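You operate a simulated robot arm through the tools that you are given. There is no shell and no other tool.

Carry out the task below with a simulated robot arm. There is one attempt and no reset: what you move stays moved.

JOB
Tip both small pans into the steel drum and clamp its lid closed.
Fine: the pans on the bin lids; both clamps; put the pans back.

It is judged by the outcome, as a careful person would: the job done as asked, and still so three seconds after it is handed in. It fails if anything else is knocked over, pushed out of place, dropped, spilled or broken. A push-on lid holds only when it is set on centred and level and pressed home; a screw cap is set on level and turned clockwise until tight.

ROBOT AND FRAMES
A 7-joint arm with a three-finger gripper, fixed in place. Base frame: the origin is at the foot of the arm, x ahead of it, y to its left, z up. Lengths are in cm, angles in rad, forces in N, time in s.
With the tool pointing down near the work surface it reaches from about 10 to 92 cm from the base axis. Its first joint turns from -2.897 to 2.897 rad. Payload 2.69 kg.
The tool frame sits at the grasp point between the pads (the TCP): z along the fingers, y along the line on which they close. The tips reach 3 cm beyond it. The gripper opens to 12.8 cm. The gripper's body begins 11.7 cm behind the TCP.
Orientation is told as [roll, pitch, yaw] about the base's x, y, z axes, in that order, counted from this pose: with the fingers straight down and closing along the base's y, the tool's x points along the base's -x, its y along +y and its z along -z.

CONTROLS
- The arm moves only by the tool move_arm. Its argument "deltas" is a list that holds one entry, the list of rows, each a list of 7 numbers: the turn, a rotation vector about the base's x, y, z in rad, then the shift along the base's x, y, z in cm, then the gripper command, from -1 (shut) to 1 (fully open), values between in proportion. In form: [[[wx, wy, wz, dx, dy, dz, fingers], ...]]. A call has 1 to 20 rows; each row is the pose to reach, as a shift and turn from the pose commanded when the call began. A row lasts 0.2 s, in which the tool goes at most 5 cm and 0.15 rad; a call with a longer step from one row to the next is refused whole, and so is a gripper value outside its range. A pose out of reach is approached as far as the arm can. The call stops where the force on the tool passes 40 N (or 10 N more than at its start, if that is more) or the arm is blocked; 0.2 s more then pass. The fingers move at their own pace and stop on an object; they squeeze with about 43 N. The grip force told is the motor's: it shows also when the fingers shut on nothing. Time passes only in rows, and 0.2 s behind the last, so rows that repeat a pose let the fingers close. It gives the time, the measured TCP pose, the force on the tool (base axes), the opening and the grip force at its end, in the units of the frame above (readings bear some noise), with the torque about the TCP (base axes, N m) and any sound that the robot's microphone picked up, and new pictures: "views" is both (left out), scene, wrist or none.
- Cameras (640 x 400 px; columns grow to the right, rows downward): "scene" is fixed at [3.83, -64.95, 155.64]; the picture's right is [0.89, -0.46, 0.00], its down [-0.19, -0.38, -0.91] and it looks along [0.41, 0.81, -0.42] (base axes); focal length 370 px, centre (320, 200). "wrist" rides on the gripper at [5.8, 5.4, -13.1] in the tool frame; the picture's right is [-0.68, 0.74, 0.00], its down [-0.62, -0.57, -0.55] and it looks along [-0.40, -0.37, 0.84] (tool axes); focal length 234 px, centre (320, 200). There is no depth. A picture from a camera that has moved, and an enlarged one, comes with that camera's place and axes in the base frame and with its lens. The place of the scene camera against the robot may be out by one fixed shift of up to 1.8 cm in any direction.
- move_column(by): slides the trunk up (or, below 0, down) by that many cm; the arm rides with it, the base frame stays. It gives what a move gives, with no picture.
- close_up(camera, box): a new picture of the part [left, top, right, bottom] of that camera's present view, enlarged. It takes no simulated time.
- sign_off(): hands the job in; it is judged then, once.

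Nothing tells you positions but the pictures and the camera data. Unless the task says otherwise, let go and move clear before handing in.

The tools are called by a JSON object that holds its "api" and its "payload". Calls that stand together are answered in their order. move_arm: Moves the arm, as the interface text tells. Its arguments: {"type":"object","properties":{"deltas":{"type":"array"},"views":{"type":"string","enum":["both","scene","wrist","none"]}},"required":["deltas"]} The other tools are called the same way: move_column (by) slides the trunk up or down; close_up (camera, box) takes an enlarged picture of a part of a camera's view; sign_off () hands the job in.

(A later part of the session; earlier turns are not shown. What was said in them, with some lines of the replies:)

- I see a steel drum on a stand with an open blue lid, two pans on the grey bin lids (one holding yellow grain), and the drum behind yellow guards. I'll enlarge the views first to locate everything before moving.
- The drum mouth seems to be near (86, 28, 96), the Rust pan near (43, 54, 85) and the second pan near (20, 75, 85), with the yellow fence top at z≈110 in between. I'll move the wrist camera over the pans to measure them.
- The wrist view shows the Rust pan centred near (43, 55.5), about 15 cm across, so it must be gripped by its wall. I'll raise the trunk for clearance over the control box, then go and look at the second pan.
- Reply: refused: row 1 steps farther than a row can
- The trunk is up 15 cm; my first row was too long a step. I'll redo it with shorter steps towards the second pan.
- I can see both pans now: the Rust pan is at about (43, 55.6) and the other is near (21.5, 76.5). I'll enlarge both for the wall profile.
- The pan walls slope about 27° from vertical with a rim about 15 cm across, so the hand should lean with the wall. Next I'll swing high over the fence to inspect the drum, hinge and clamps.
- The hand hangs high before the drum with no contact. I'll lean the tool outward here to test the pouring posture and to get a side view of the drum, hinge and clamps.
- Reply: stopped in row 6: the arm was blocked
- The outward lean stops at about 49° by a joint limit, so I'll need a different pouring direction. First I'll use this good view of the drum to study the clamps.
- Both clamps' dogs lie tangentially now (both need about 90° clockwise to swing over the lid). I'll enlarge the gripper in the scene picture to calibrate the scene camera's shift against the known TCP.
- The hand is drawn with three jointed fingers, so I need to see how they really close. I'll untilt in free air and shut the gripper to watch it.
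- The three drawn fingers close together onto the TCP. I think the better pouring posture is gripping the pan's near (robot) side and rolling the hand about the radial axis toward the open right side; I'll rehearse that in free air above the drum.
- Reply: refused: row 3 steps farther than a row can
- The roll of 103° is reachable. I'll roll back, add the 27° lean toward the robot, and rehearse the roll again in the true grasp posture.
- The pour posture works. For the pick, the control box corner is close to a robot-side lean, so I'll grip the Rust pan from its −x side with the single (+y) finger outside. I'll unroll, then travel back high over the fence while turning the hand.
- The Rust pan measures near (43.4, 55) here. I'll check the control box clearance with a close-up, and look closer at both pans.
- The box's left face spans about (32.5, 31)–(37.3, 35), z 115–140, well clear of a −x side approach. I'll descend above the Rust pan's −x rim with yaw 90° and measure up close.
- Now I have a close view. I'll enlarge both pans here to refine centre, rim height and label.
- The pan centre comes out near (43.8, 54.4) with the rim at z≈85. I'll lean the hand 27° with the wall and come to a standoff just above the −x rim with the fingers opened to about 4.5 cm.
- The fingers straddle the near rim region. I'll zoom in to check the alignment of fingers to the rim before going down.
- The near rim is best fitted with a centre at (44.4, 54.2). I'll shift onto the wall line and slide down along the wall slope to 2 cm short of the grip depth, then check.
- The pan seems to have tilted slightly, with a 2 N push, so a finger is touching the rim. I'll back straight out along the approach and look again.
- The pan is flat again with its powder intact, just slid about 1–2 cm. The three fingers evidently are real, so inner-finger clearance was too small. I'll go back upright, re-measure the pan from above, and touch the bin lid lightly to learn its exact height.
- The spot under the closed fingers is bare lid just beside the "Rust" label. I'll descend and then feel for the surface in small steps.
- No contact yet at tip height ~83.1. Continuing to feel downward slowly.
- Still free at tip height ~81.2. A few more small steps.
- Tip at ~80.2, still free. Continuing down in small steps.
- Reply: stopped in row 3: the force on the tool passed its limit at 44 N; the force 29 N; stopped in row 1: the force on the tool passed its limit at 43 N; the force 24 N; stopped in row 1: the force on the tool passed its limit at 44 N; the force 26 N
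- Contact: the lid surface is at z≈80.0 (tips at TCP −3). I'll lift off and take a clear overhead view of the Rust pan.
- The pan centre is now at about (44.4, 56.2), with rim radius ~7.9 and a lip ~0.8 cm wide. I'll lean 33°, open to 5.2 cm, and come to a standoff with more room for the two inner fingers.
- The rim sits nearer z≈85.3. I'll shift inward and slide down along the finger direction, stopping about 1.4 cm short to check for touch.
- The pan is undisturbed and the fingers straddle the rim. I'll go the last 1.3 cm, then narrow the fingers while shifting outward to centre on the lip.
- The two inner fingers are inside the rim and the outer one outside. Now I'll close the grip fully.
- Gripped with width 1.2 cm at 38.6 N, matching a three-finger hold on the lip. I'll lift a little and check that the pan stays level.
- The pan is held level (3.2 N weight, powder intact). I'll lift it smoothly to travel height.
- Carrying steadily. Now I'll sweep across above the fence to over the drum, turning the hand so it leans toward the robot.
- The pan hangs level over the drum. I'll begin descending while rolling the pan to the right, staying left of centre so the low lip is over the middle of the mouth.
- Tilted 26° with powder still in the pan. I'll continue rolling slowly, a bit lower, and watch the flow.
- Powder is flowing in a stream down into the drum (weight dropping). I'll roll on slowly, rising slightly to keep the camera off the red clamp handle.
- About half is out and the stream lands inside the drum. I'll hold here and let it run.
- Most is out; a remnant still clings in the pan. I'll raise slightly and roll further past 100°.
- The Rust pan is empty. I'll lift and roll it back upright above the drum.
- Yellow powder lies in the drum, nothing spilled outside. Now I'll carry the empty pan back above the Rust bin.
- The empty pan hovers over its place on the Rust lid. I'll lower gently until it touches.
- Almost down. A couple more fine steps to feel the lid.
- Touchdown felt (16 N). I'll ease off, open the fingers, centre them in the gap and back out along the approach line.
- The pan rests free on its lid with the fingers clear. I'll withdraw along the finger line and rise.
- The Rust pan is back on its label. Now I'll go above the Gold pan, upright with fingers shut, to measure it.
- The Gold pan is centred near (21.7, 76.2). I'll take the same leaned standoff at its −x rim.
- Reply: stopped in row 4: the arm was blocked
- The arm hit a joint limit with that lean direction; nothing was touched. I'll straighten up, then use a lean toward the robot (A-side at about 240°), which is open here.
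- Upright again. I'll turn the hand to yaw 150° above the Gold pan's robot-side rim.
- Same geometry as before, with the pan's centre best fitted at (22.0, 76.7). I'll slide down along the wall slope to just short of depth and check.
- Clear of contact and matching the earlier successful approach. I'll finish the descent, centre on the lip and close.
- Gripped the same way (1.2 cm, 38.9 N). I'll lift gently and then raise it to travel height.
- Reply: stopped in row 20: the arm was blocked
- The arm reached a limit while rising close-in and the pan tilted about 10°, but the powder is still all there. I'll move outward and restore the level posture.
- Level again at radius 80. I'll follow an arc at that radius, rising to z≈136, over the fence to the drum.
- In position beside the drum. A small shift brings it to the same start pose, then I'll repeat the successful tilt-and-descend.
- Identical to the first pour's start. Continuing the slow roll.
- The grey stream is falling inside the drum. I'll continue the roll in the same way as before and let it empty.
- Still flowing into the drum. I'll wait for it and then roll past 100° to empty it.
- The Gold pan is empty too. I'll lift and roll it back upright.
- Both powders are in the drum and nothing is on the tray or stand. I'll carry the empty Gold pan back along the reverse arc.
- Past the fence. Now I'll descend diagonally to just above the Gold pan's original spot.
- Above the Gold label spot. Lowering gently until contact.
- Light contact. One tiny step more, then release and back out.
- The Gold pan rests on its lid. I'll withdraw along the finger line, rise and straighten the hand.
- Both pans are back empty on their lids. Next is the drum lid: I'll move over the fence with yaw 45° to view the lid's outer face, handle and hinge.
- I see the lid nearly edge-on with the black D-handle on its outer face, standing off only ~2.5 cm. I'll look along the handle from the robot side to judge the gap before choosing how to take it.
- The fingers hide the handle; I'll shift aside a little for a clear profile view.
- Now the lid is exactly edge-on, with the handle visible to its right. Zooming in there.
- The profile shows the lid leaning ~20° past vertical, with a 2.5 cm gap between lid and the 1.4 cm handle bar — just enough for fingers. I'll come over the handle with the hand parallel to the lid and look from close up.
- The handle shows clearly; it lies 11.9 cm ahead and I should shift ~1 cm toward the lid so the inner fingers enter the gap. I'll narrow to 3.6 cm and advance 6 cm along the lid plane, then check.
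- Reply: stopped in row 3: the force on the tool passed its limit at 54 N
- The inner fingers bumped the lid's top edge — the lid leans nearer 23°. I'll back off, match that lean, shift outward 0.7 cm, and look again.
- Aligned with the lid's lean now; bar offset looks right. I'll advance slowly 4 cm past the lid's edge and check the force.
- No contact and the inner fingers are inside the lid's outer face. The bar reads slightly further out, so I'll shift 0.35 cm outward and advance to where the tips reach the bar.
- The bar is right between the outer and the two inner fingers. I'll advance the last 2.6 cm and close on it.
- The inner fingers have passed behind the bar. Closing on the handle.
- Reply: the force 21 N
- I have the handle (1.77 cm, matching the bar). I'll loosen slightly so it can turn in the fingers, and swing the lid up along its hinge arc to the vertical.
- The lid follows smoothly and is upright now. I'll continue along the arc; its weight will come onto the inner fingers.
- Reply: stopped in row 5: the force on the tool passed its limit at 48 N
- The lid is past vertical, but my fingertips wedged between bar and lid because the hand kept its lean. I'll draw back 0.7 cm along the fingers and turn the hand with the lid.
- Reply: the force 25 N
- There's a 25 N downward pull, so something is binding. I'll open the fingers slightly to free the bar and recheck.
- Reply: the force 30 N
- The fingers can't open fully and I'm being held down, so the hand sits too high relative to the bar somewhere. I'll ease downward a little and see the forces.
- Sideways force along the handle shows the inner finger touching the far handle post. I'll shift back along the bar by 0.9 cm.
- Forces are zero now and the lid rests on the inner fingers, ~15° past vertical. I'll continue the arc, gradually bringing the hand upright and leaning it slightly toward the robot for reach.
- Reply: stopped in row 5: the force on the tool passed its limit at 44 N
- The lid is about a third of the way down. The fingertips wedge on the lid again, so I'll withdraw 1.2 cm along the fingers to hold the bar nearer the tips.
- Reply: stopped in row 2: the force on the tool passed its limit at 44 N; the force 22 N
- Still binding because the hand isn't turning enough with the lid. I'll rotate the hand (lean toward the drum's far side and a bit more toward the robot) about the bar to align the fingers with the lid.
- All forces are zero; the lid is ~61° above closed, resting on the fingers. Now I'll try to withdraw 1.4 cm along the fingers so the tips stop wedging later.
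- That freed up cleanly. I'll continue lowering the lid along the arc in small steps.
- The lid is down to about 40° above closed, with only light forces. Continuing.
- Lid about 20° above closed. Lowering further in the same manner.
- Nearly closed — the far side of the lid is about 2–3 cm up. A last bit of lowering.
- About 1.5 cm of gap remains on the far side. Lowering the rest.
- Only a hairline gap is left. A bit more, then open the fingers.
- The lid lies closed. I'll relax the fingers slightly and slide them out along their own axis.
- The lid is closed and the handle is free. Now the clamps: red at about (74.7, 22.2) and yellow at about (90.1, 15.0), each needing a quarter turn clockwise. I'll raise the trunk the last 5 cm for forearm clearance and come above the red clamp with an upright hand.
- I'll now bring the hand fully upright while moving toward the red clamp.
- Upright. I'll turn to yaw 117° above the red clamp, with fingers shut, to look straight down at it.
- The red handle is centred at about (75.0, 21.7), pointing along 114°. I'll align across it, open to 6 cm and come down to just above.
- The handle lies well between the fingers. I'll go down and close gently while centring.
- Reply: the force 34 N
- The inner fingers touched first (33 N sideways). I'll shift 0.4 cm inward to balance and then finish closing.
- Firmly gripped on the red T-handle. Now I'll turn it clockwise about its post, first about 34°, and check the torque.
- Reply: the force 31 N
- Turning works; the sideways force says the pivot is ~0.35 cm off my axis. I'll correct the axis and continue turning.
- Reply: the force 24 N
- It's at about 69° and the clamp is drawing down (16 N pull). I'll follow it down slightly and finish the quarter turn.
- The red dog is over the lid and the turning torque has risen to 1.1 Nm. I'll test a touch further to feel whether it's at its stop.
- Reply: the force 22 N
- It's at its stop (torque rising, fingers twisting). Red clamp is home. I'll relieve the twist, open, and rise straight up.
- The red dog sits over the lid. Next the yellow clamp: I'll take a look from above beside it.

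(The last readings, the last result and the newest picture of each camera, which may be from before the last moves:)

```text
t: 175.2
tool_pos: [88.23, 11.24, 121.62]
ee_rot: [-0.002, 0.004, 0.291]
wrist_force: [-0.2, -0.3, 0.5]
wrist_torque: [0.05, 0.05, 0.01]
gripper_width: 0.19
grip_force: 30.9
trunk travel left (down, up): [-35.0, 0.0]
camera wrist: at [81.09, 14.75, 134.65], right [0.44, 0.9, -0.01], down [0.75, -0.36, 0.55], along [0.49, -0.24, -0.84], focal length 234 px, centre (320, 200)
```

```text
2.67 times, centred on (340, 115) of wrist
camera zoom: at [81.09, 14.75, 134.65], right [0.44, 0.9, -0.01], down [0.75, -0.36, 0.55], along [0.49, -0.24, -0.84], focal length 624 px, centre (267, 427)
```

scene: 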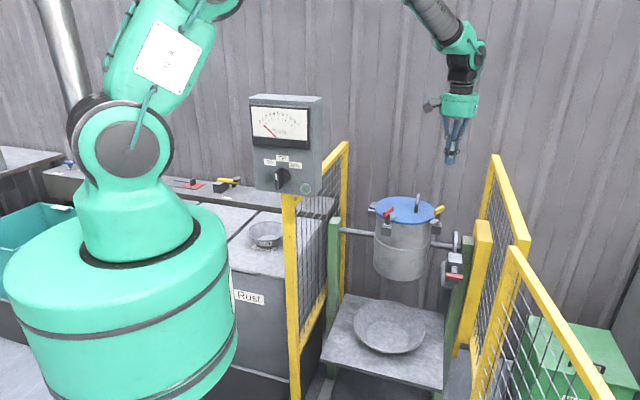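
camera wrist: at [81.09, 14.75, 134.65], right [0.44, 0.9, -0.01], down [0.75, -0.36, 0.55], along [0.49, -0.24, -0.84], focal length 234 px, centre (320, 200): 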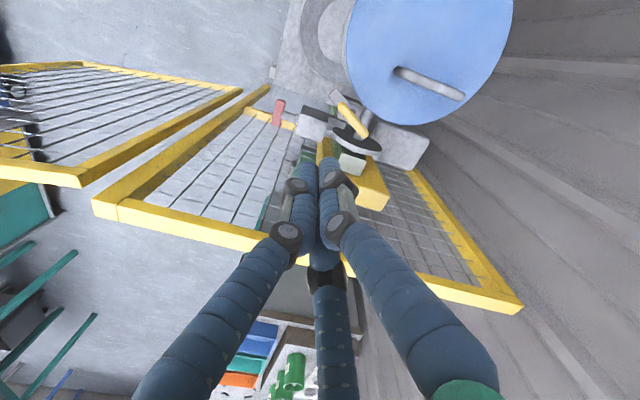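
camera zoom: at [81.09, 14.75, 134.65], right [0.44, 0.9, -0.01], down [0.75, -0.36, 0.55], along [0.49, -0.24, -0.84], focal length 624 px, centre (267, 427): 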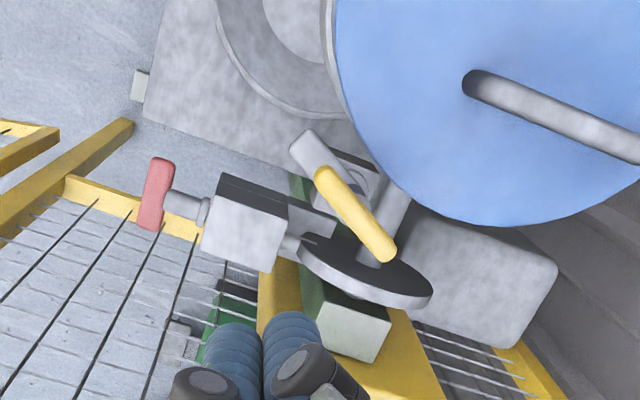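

The yellow handle is centred at about (90.6, 15.3), pointing along 18°. I'll align across it and descend to just above, checking reach.

{"api": "move_arm", "payload": {"deltas": [[[0, 0, 0.023, 0.9, 1.1, -3, -0.4], [0, 0, 0.023, 1.8, 2.2, -6.5, -0.06], [0, 0, 0.023, 2.65, 3.2, -10, -0.06], [0, 0, 0.023, 2.65, 3.2, -13.4, -0.06]]], "views": "both"}}

{"api": "close_up", "payload": {"camera": "wrist", "box": [220, 60, 420, 210]}}

```text
t: 176.2
tool_pos: [90.79, 14.66, 108.1]
ee_rot: [-0.004, 0.003, 0.316]
wrist_force: [0.6, 0.2, 0.3]
wrist_torque: [-0.02, 0.02, 0.03]
gripper_width: 5.99
grip_force: 0.0
trunk travel left (down, up): [-35.0, 0.0]
camera wrist: at [83.7, 17.9, 121.2], right [0.42, 0.91, 0.0], down [0.76, -0.34, 0.55], along [0.5, -0.23, -0.84], focal length 234 px, centre (320, 200)
```

scene: 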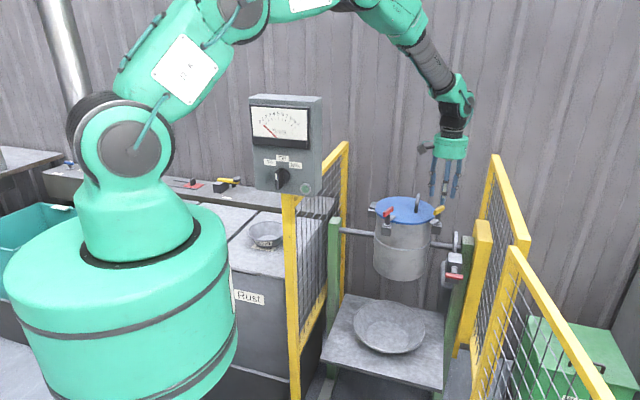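
wrist: 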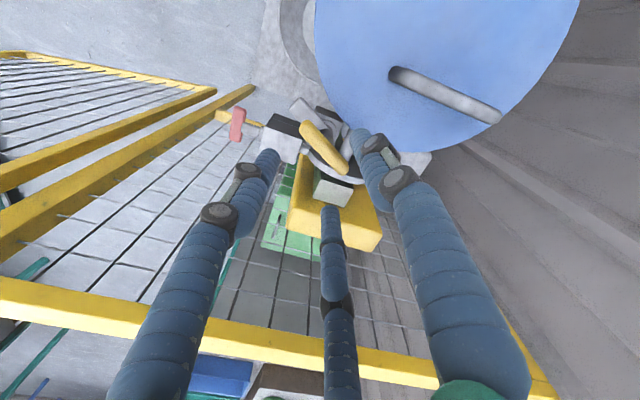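

```text
2.67 times, centred on (320, 135) of wrist
camera zoom: at [83.7, 17.9, 121.2], right [0.42, 0.91, 0.0], down [0.76, -0.34, 0.55], along [0.5, -0.23, -0.84], focal length 624 px, centre (320, 373)
```

zoom: 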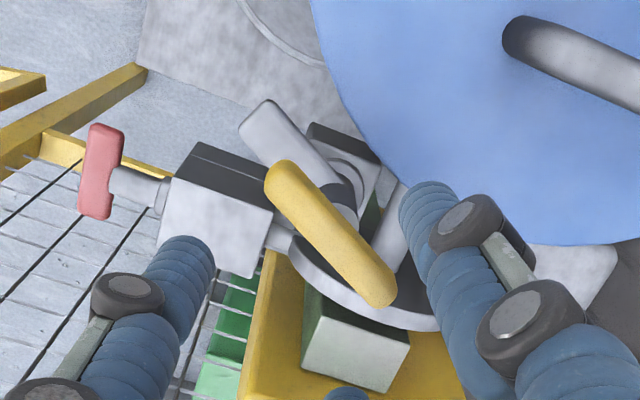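

Reach is fine and the handle lies between the fingers. Lowering and closing on it in stages.

{"api": "move_arm", "payload": {"deltas": [[[0, 0, 0, 0.1, 0.03, -2, -0.06], [0, 0, 0, 0.2, 0.06, -4, -0.06], [0, 0, 0, 0.26, 0.08, -5.5, -0.06], [0, 0, 0, 0.26, 0.08, -5.5, -0.3], [0, 0, 0, 0.26, 0.08, -5.5, -0.5], [0, 0, 0, 0.26, 0.08, -5.5, -0.58]]], "views": "wrist"}}

{"api": "close_up", "payload": {"camera": "wrist", "box": [220, 100, 420, 250]}}

```text
t: 177.6
tool_pos: [91.09, 14.79, 102.81]
ee_rot: [-0.004, 0.003, 0.314]
wrist_force: [1.1, 3.9, -1.5]
wrist_torque: [0.15, -0.02, -0.01]
gripper_width: 2.97
grip_force: 2.1
trunk travel left (down, up): [-35.0, 0.0]
camera wrist: at [83.95, 17.96, 115.81], right [0.42, 0.91, 0.0], down [0.76, -0.34, 0.55], along [0.5, -0.23, -0.84], focal length 234 px, centre (320, 200)
```

wrist: 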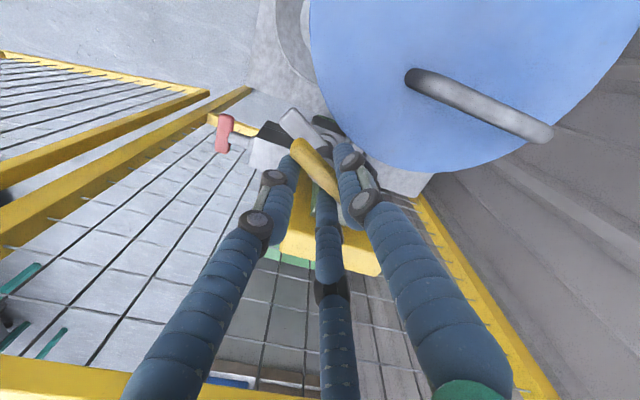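

```text
2.67 times, centred on (320, 175) of wrist
camera zoom: at [83.95, 17.96, 115.81], right [0.42, 0.91, 0.0], down [0.76, -0.34, 0.55], along [0.5, -0.23, -0.84], focal length 624 px, centre (320, 267)
```

zoom: 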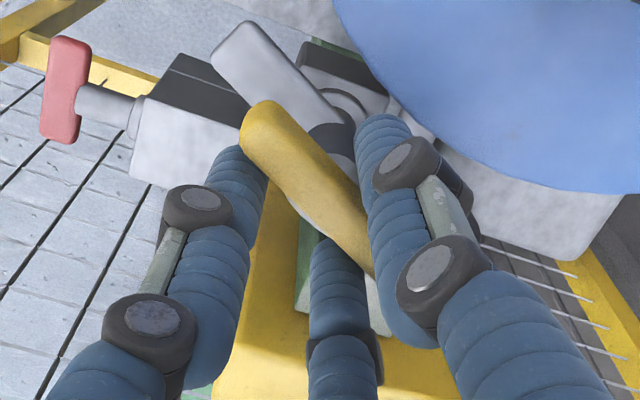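

Light, balanced contact. Closing fully.

{"api": "move_arm", "payload": {"deltas": [[[0, 0, 0, -0.02, 0.05, 0, -0.7], [0, 0, 0, -0.03, 0.1, 0, -0.9], [0, 0, 0, -0.03, 0.1, 0, -1], [0, 0, 0, -0.03, 0.1, 0, -1]]], "views": "none"}}

```text
t: 178.6
tool_pos: [91.08, 14.85, 102.71]
ee_rot: [-0.005, 0.001, 0.315]
wrist_force: [-0.7, 14.8, 0.1]
wrist_torque: [0.72, 0.13, -0.8]
gripper_width: 2.56
grip_force: 45.1
trunk travel left (down, up): [-35.0, 0.0]
```

Gripped (2.56 cm, as on the red). Turning the yellow clamp clockwise about its post, first 34°.

{"api": "move_arm", "payload": {"deltas": [[[0, 0, 0, 0, 0.15, 0, -1], [0, 0, -0.15, -0.08, 0.13, 0, -1], [0, 0, -0.3, -0.15, 0.12, 0, -1], [0, 0, -0.45, -0.23, 0.13, 0, -1], [0, 0, -0.6, -0.31, 0.15, 0, -1]]], "views": "none"}}

{"api": "close_up", "payload": {"camera": "scene", "box": [360, 150, 488, 230]}}

```text
t: 179.8
tool_pos: [90.87, 14.72, 102.77]
ee_rot: [-0.003, 0.003, -0.289]
wrist_force: [15.3, -12.0, -0.2]
wrist_torque: [0.22, -0.49, 0.0]
gripper_width: 2.53
grip_force: 44.6
trunk travel left (down, up): [-35.0, 0.0]
```

```text
5.00 times, centred on (424, 190) of scene
camera zoom: at [3.83, -64.95, 155.64], right [0.89, -0.46, 0.0], down [-0.19, -0.38, -0.91], along [0.41, 0.81, -0.42], focal length 1849 px, centre (-200, 250)
```

zoom: 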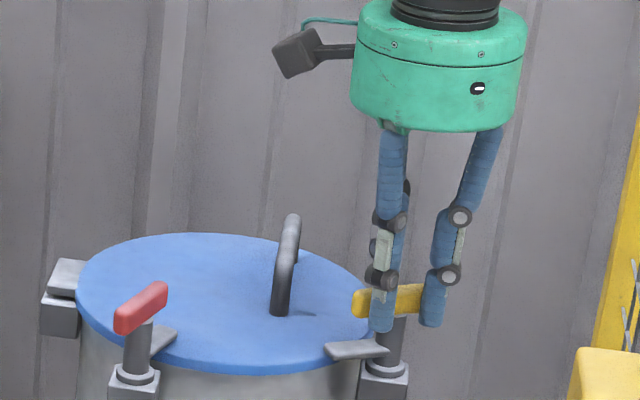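

{"api": "move_arm", "payload": {"deltas": [[[0, 0, 0, 0.18, -0.14, 0, -1], [0, 0, -0.15, 0.11, -0.11, 0, -1], [0, 0, -0.3, 0.04, -0.07, 0, -1], [0, 0, -0.45, -0.02, -0.03, -0.03, -1], [0, 0, -0.6, -0.08, 0.03, -0.06, -1]]], "views": "none"}}

{"api": "close_up", "payload": {"camera": "scene", "box": [360, 150, 488, 230]}}

```text
t: 181.0
tool_pos: [90.73, 14.85, 102.65]
ee_rot: [-0.003, 0.001, -0.887]
wrist_force: [4.3, -18.6, 10.2]
wrist_torque: [0.27, -0.2, 0.03]
gripper_width: 2.53
grip_force: 44.4
trunk travel left (down, up): [-35.0, 0.0]
```

```text
5.00 times, centred on (424, 190) of scene
camera zoom: at [3.83, -64.95, 155.64], right [0.89, -0.46, 0.0], down [-0.19, -0.38, -0.91], along [0.41, 0.81, -0.42], focal length 1849 px, centre (-200, 250)
```

zoom: 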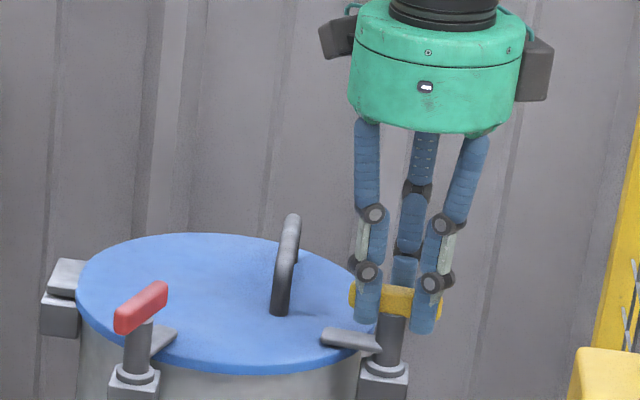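

{"api": "move_arm", "payload": {"deltas": [[[0, 0, 0, 0.05, -0.2, 0.06, -1], [0, 0, -0.13, 0.01, -0.15, 0.06, -1], [0, 0, -0.26, -0.02, -0.09, 0.05, -1], [0, 0, -0.37, -0.04, -0.03, 0.04, -1]]], "views": "none"}}

{"api": "close_up", "payload": {"camera": "scene", "box": [360, 150, 488, 230]}}

```text
t: 182.0
tool_pos: [90.46, 14.92, 102.75]
ee_rot: [-0.004, 0.003, -1.258]
wrist_force: [0.5, -7.6, 10.2]
wrist_torque: [0.22, -0.47, -0.02]
gripper_width: 2.53
grip_force: 45.3
trunk travel left (down, up): [-35.0, 0.0]
```

```text
5.00 times, centred on (424, 190) of scene
camera zoom: at [3.83, -64.95, 155.64], right [0.89, -0.46, 0.0], down [-0.19, -0.38, -0.91], along [0.41, 0.81, -0.42], focal length 1849 px, centre (-200, 250)
```

zoom: 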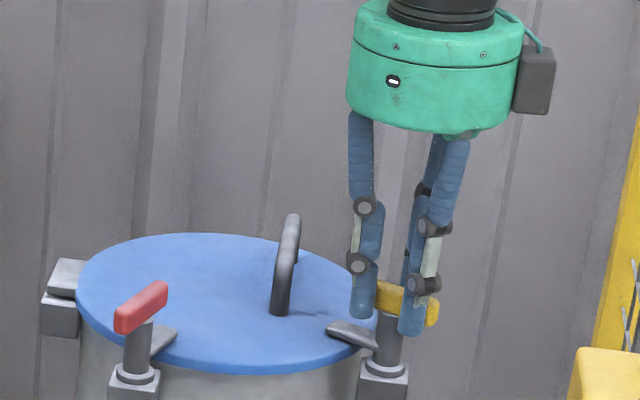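

No stop felt yet; I'll turn a little further to feel it.

{"api": "move_arm", "payload": {"deltas": [[[0, 0, -0.06, -0.01, 0.03, 0.05, -1], [0, 0, -0.12, -0.02, 0.06, 0.05, -1]]], "views": "none"}}

```text
t: 182.6
tool_pos: [90.53, 14.76, 102.7]
ee_rot: [-0.006, 0.001, -1.377]
wrist_force: [-5.5, -19.3, 11.7]
wrist_torque: [-0.67, -0.36, 1.41]
gripper_width: 2.64
grip_force: 44.9
trunk travel left (down, up): [-35.0, 0.0]
```

There's the stop (1.4 Nm). Yellow clamp is home. I'll relieve the twist, open and rise clear.

{"api": "move_arm", "payload": {"deltas": [[[0, 0, 0.09, 0, 0, 0.1, -1], [0, 0, 0.09, 0, 0, 0.1, -0.6], [0, 0, 0.09, 0, 0, 0.1, -0.2], [0, 0, 0.09, 0, 0, 0.1, -0.06], [0, 0, 0.09, 0, 0, 3, -0.06], [0, 0, 0.09, 0, 0, 7, -0.06], [0, 0, 0.09, -1, 0, 11.5, -0.06], [0, 0, 0.09, -3, 0, 15.5, -0.06], [0, 0, 0.09, -6, 0, 19, -0.06]]], "views": "both"}}

{"api": "close_up", "payload": {"camera": "scene", "box": [340, 170, 468, 250]}}

{"api": "close_up", "payload": {"camera": "wrist", "box": [240, 0, 480, 150]}}

```text
t: 184.6
tool_pos: [84.4, 15.08, 121.77]
ee_rot: [-0.005, 0.005, -1.284]
wrist_force: [-0.9, -0.1, -0.2]
wrist_torque: [0.01, -0.05, 0.01]
gripper_width: 6.01
grip_force: 0.1
trunk travel left (down, up): [-35.0, 0.0]
camera wrist: at [88.09, 21.96, 134.84], right [0.9, -0.44, -0.01], down [-0.37, -0.75, 0.55], along [-0.25, -0.49, -0.84], focal length 234 px, centre (320, 200)
```

scene: 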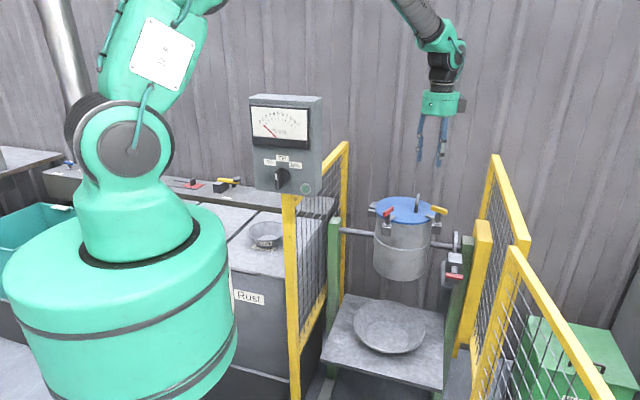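
wrist: 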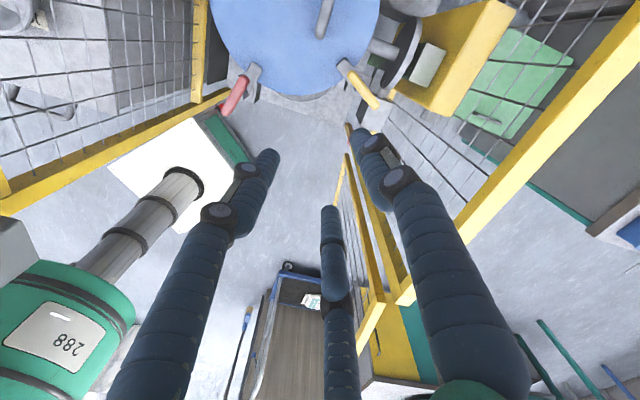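

```text
5.00 times, centred on (404, 210) of scene
camera zoom: at [3.83, -64.95, 155.64], right [0.89, -0.46, 0.0], down [-0.19, -0.38, -0.91], along [0.41, 0.81, -0.42], focal length 1849 px, centre (-100, 150)
```

zoom: 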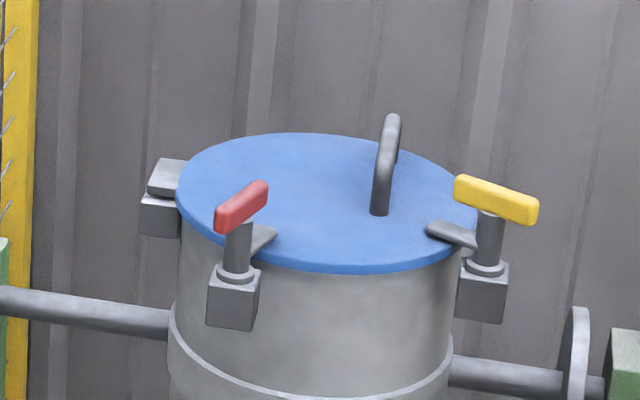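

```text
2.67 times, centred on (360, 75) of wrist
camera zoom: at [88.09, 21.96, 134.84], right [0.9, -0.44, -0.01], down [-0.37, -0.75, 0.55], along [-0.25, -0.49, -0.84], focal length 624 px, centre (213, 533)
```

zoom: 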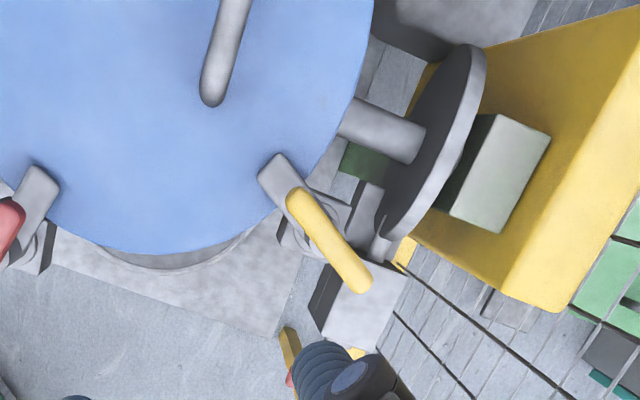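

Both dogs now sit over the lid edge. I'll retreat a bit further and make a final check of the pans, lid and surroundings.

{"api": "move_arm", "payload": {"deltas": [[[0, 0, 0, -3, 0, 2, 0], [0, 0, 0, -7, 0, 4, 0], [0, 0, 0, -11, 1, 6, 0], [0, 0, 0, -14, 2, 8, 0], [0, 0, 0, -15, 2, 10, 0]]], "views": "both"}}

{"api": "close_up", "payload": {"camera": "scene", "box": [150, 160, 310, 260]}}

{"api": "close_up", "payload": {"camera": "scene", "box": [360, 185, 456, 245]}}

{"api": "close_up", "payload": {"camera": "scene", "box": [310, 250, 490, 400]}}

```text
t: 185.8
tool_pos: [69.65, 17.08, 131.85]
ee_rot: [-0.002, 0.0, -1.287]
wrist_force: [-0.3, -0.4, -0.5]
wrist_torque: [0.0, -0.01, 0.03]
gripper_width: 6.38
grip_force: 0.1
trunk travel left (down, up): [-35.0, 0.0]
camera wrist: at [73.21, 23.95, 144.84], right [0.9, -0.44, 0.0], down [-0.37, -0.75, 0.55], along [-0.25, -0.49, -0.84], focal length 234 px, centre (320, 200)
```

scene: 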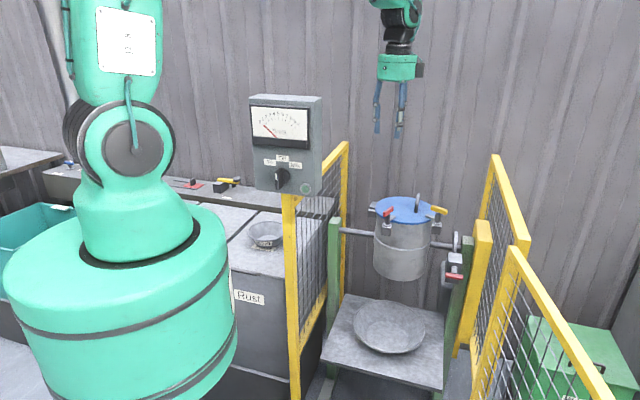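
wrist: 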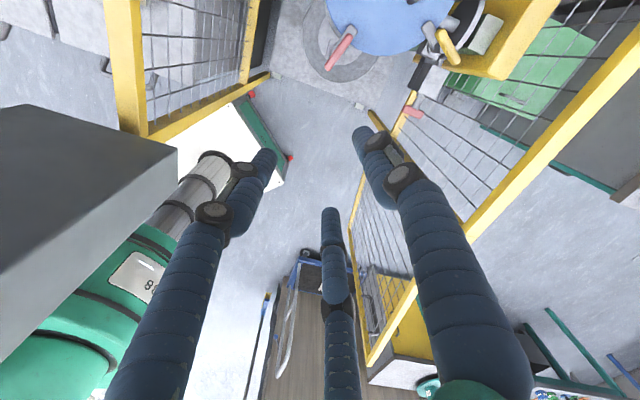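

```text
4.00 times, centred on (230, 210) of scene
camera zoom: at [3.83, -64.95, 155.64], right [0.89, -0.46, 0.0], down [-0.19, -0.38, -0.91], along [0.41, 0.81, -0.42], focal length 1479 px, centre (680, 160)
```

zoom: 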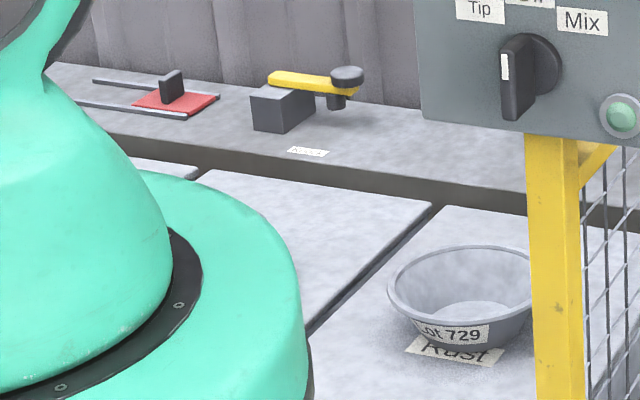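

```text
6.67 times, centred on (408, 215) of scene
camera zoom: at [3.83, -64.95, 155.64], right [0.89, -0.46, 0.0], down [-0.19, -0.38, -0.91], along [0.41, 0.81, -0.42], focal length 2466 px, centre (-267, 100)
```

zoom: 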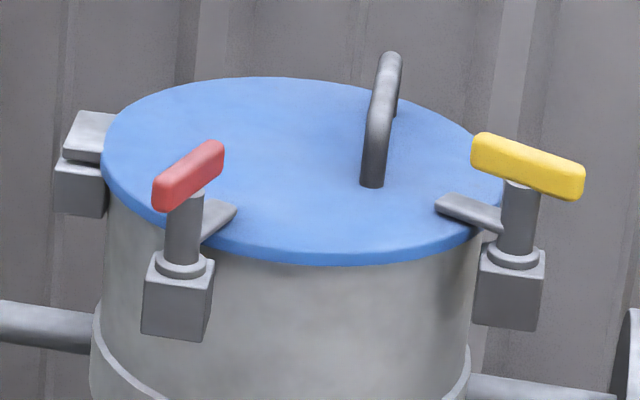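

```text
2.67 times, centred on (400, 325) of scene
camera zoom: at [3.83, -64.95, 155.64], right [0.89, -0.46, 0.0], down [-0.19, -0.38, -0.91], along [0.41, 0.81, -0.42], focal length 986 px, centre (107, -133)
```

zoom: 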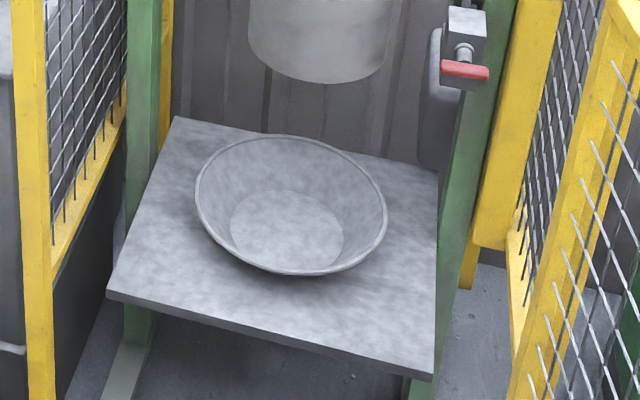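

The lid is flush on the drum, and both clamp dogs sit over it at their stops. Both pans are empty and back on their own bin lids. I see no powder outside the drum and the arm is clear, so I'm handing it in.

{"api": "sign_off", "payload": {}}

```text
The job is handed in.
```

The job is handed in. Both small pans have been tipped into the steel drum, and its lid is closed with both clamps turned clockwise to their stops.

- **Powders:** the Rust pan and the Gold pan were each emptied into the drum. I saw no powder on the stand, the tray or the bin lids afterwards.
- **Pans:** both are back on their own bin lids. While first reaching for the Rust pan, I bumped it and it slid 1–2 cm with the powder still in it; it is now back by its label. The Gold pan was out of the scene camera's view at the end, but earlier pictures showed it resting on its lid.
- **Lid:** I swung it down by its handle, and it looks flush with the rim. While reaching for the handle, my fingers bumped the lid's top edge once (about 54 N); I saw no damage.
- **Arm:** the gripper is empty and clear of everything. The trunk is still 20 cm above where it started.
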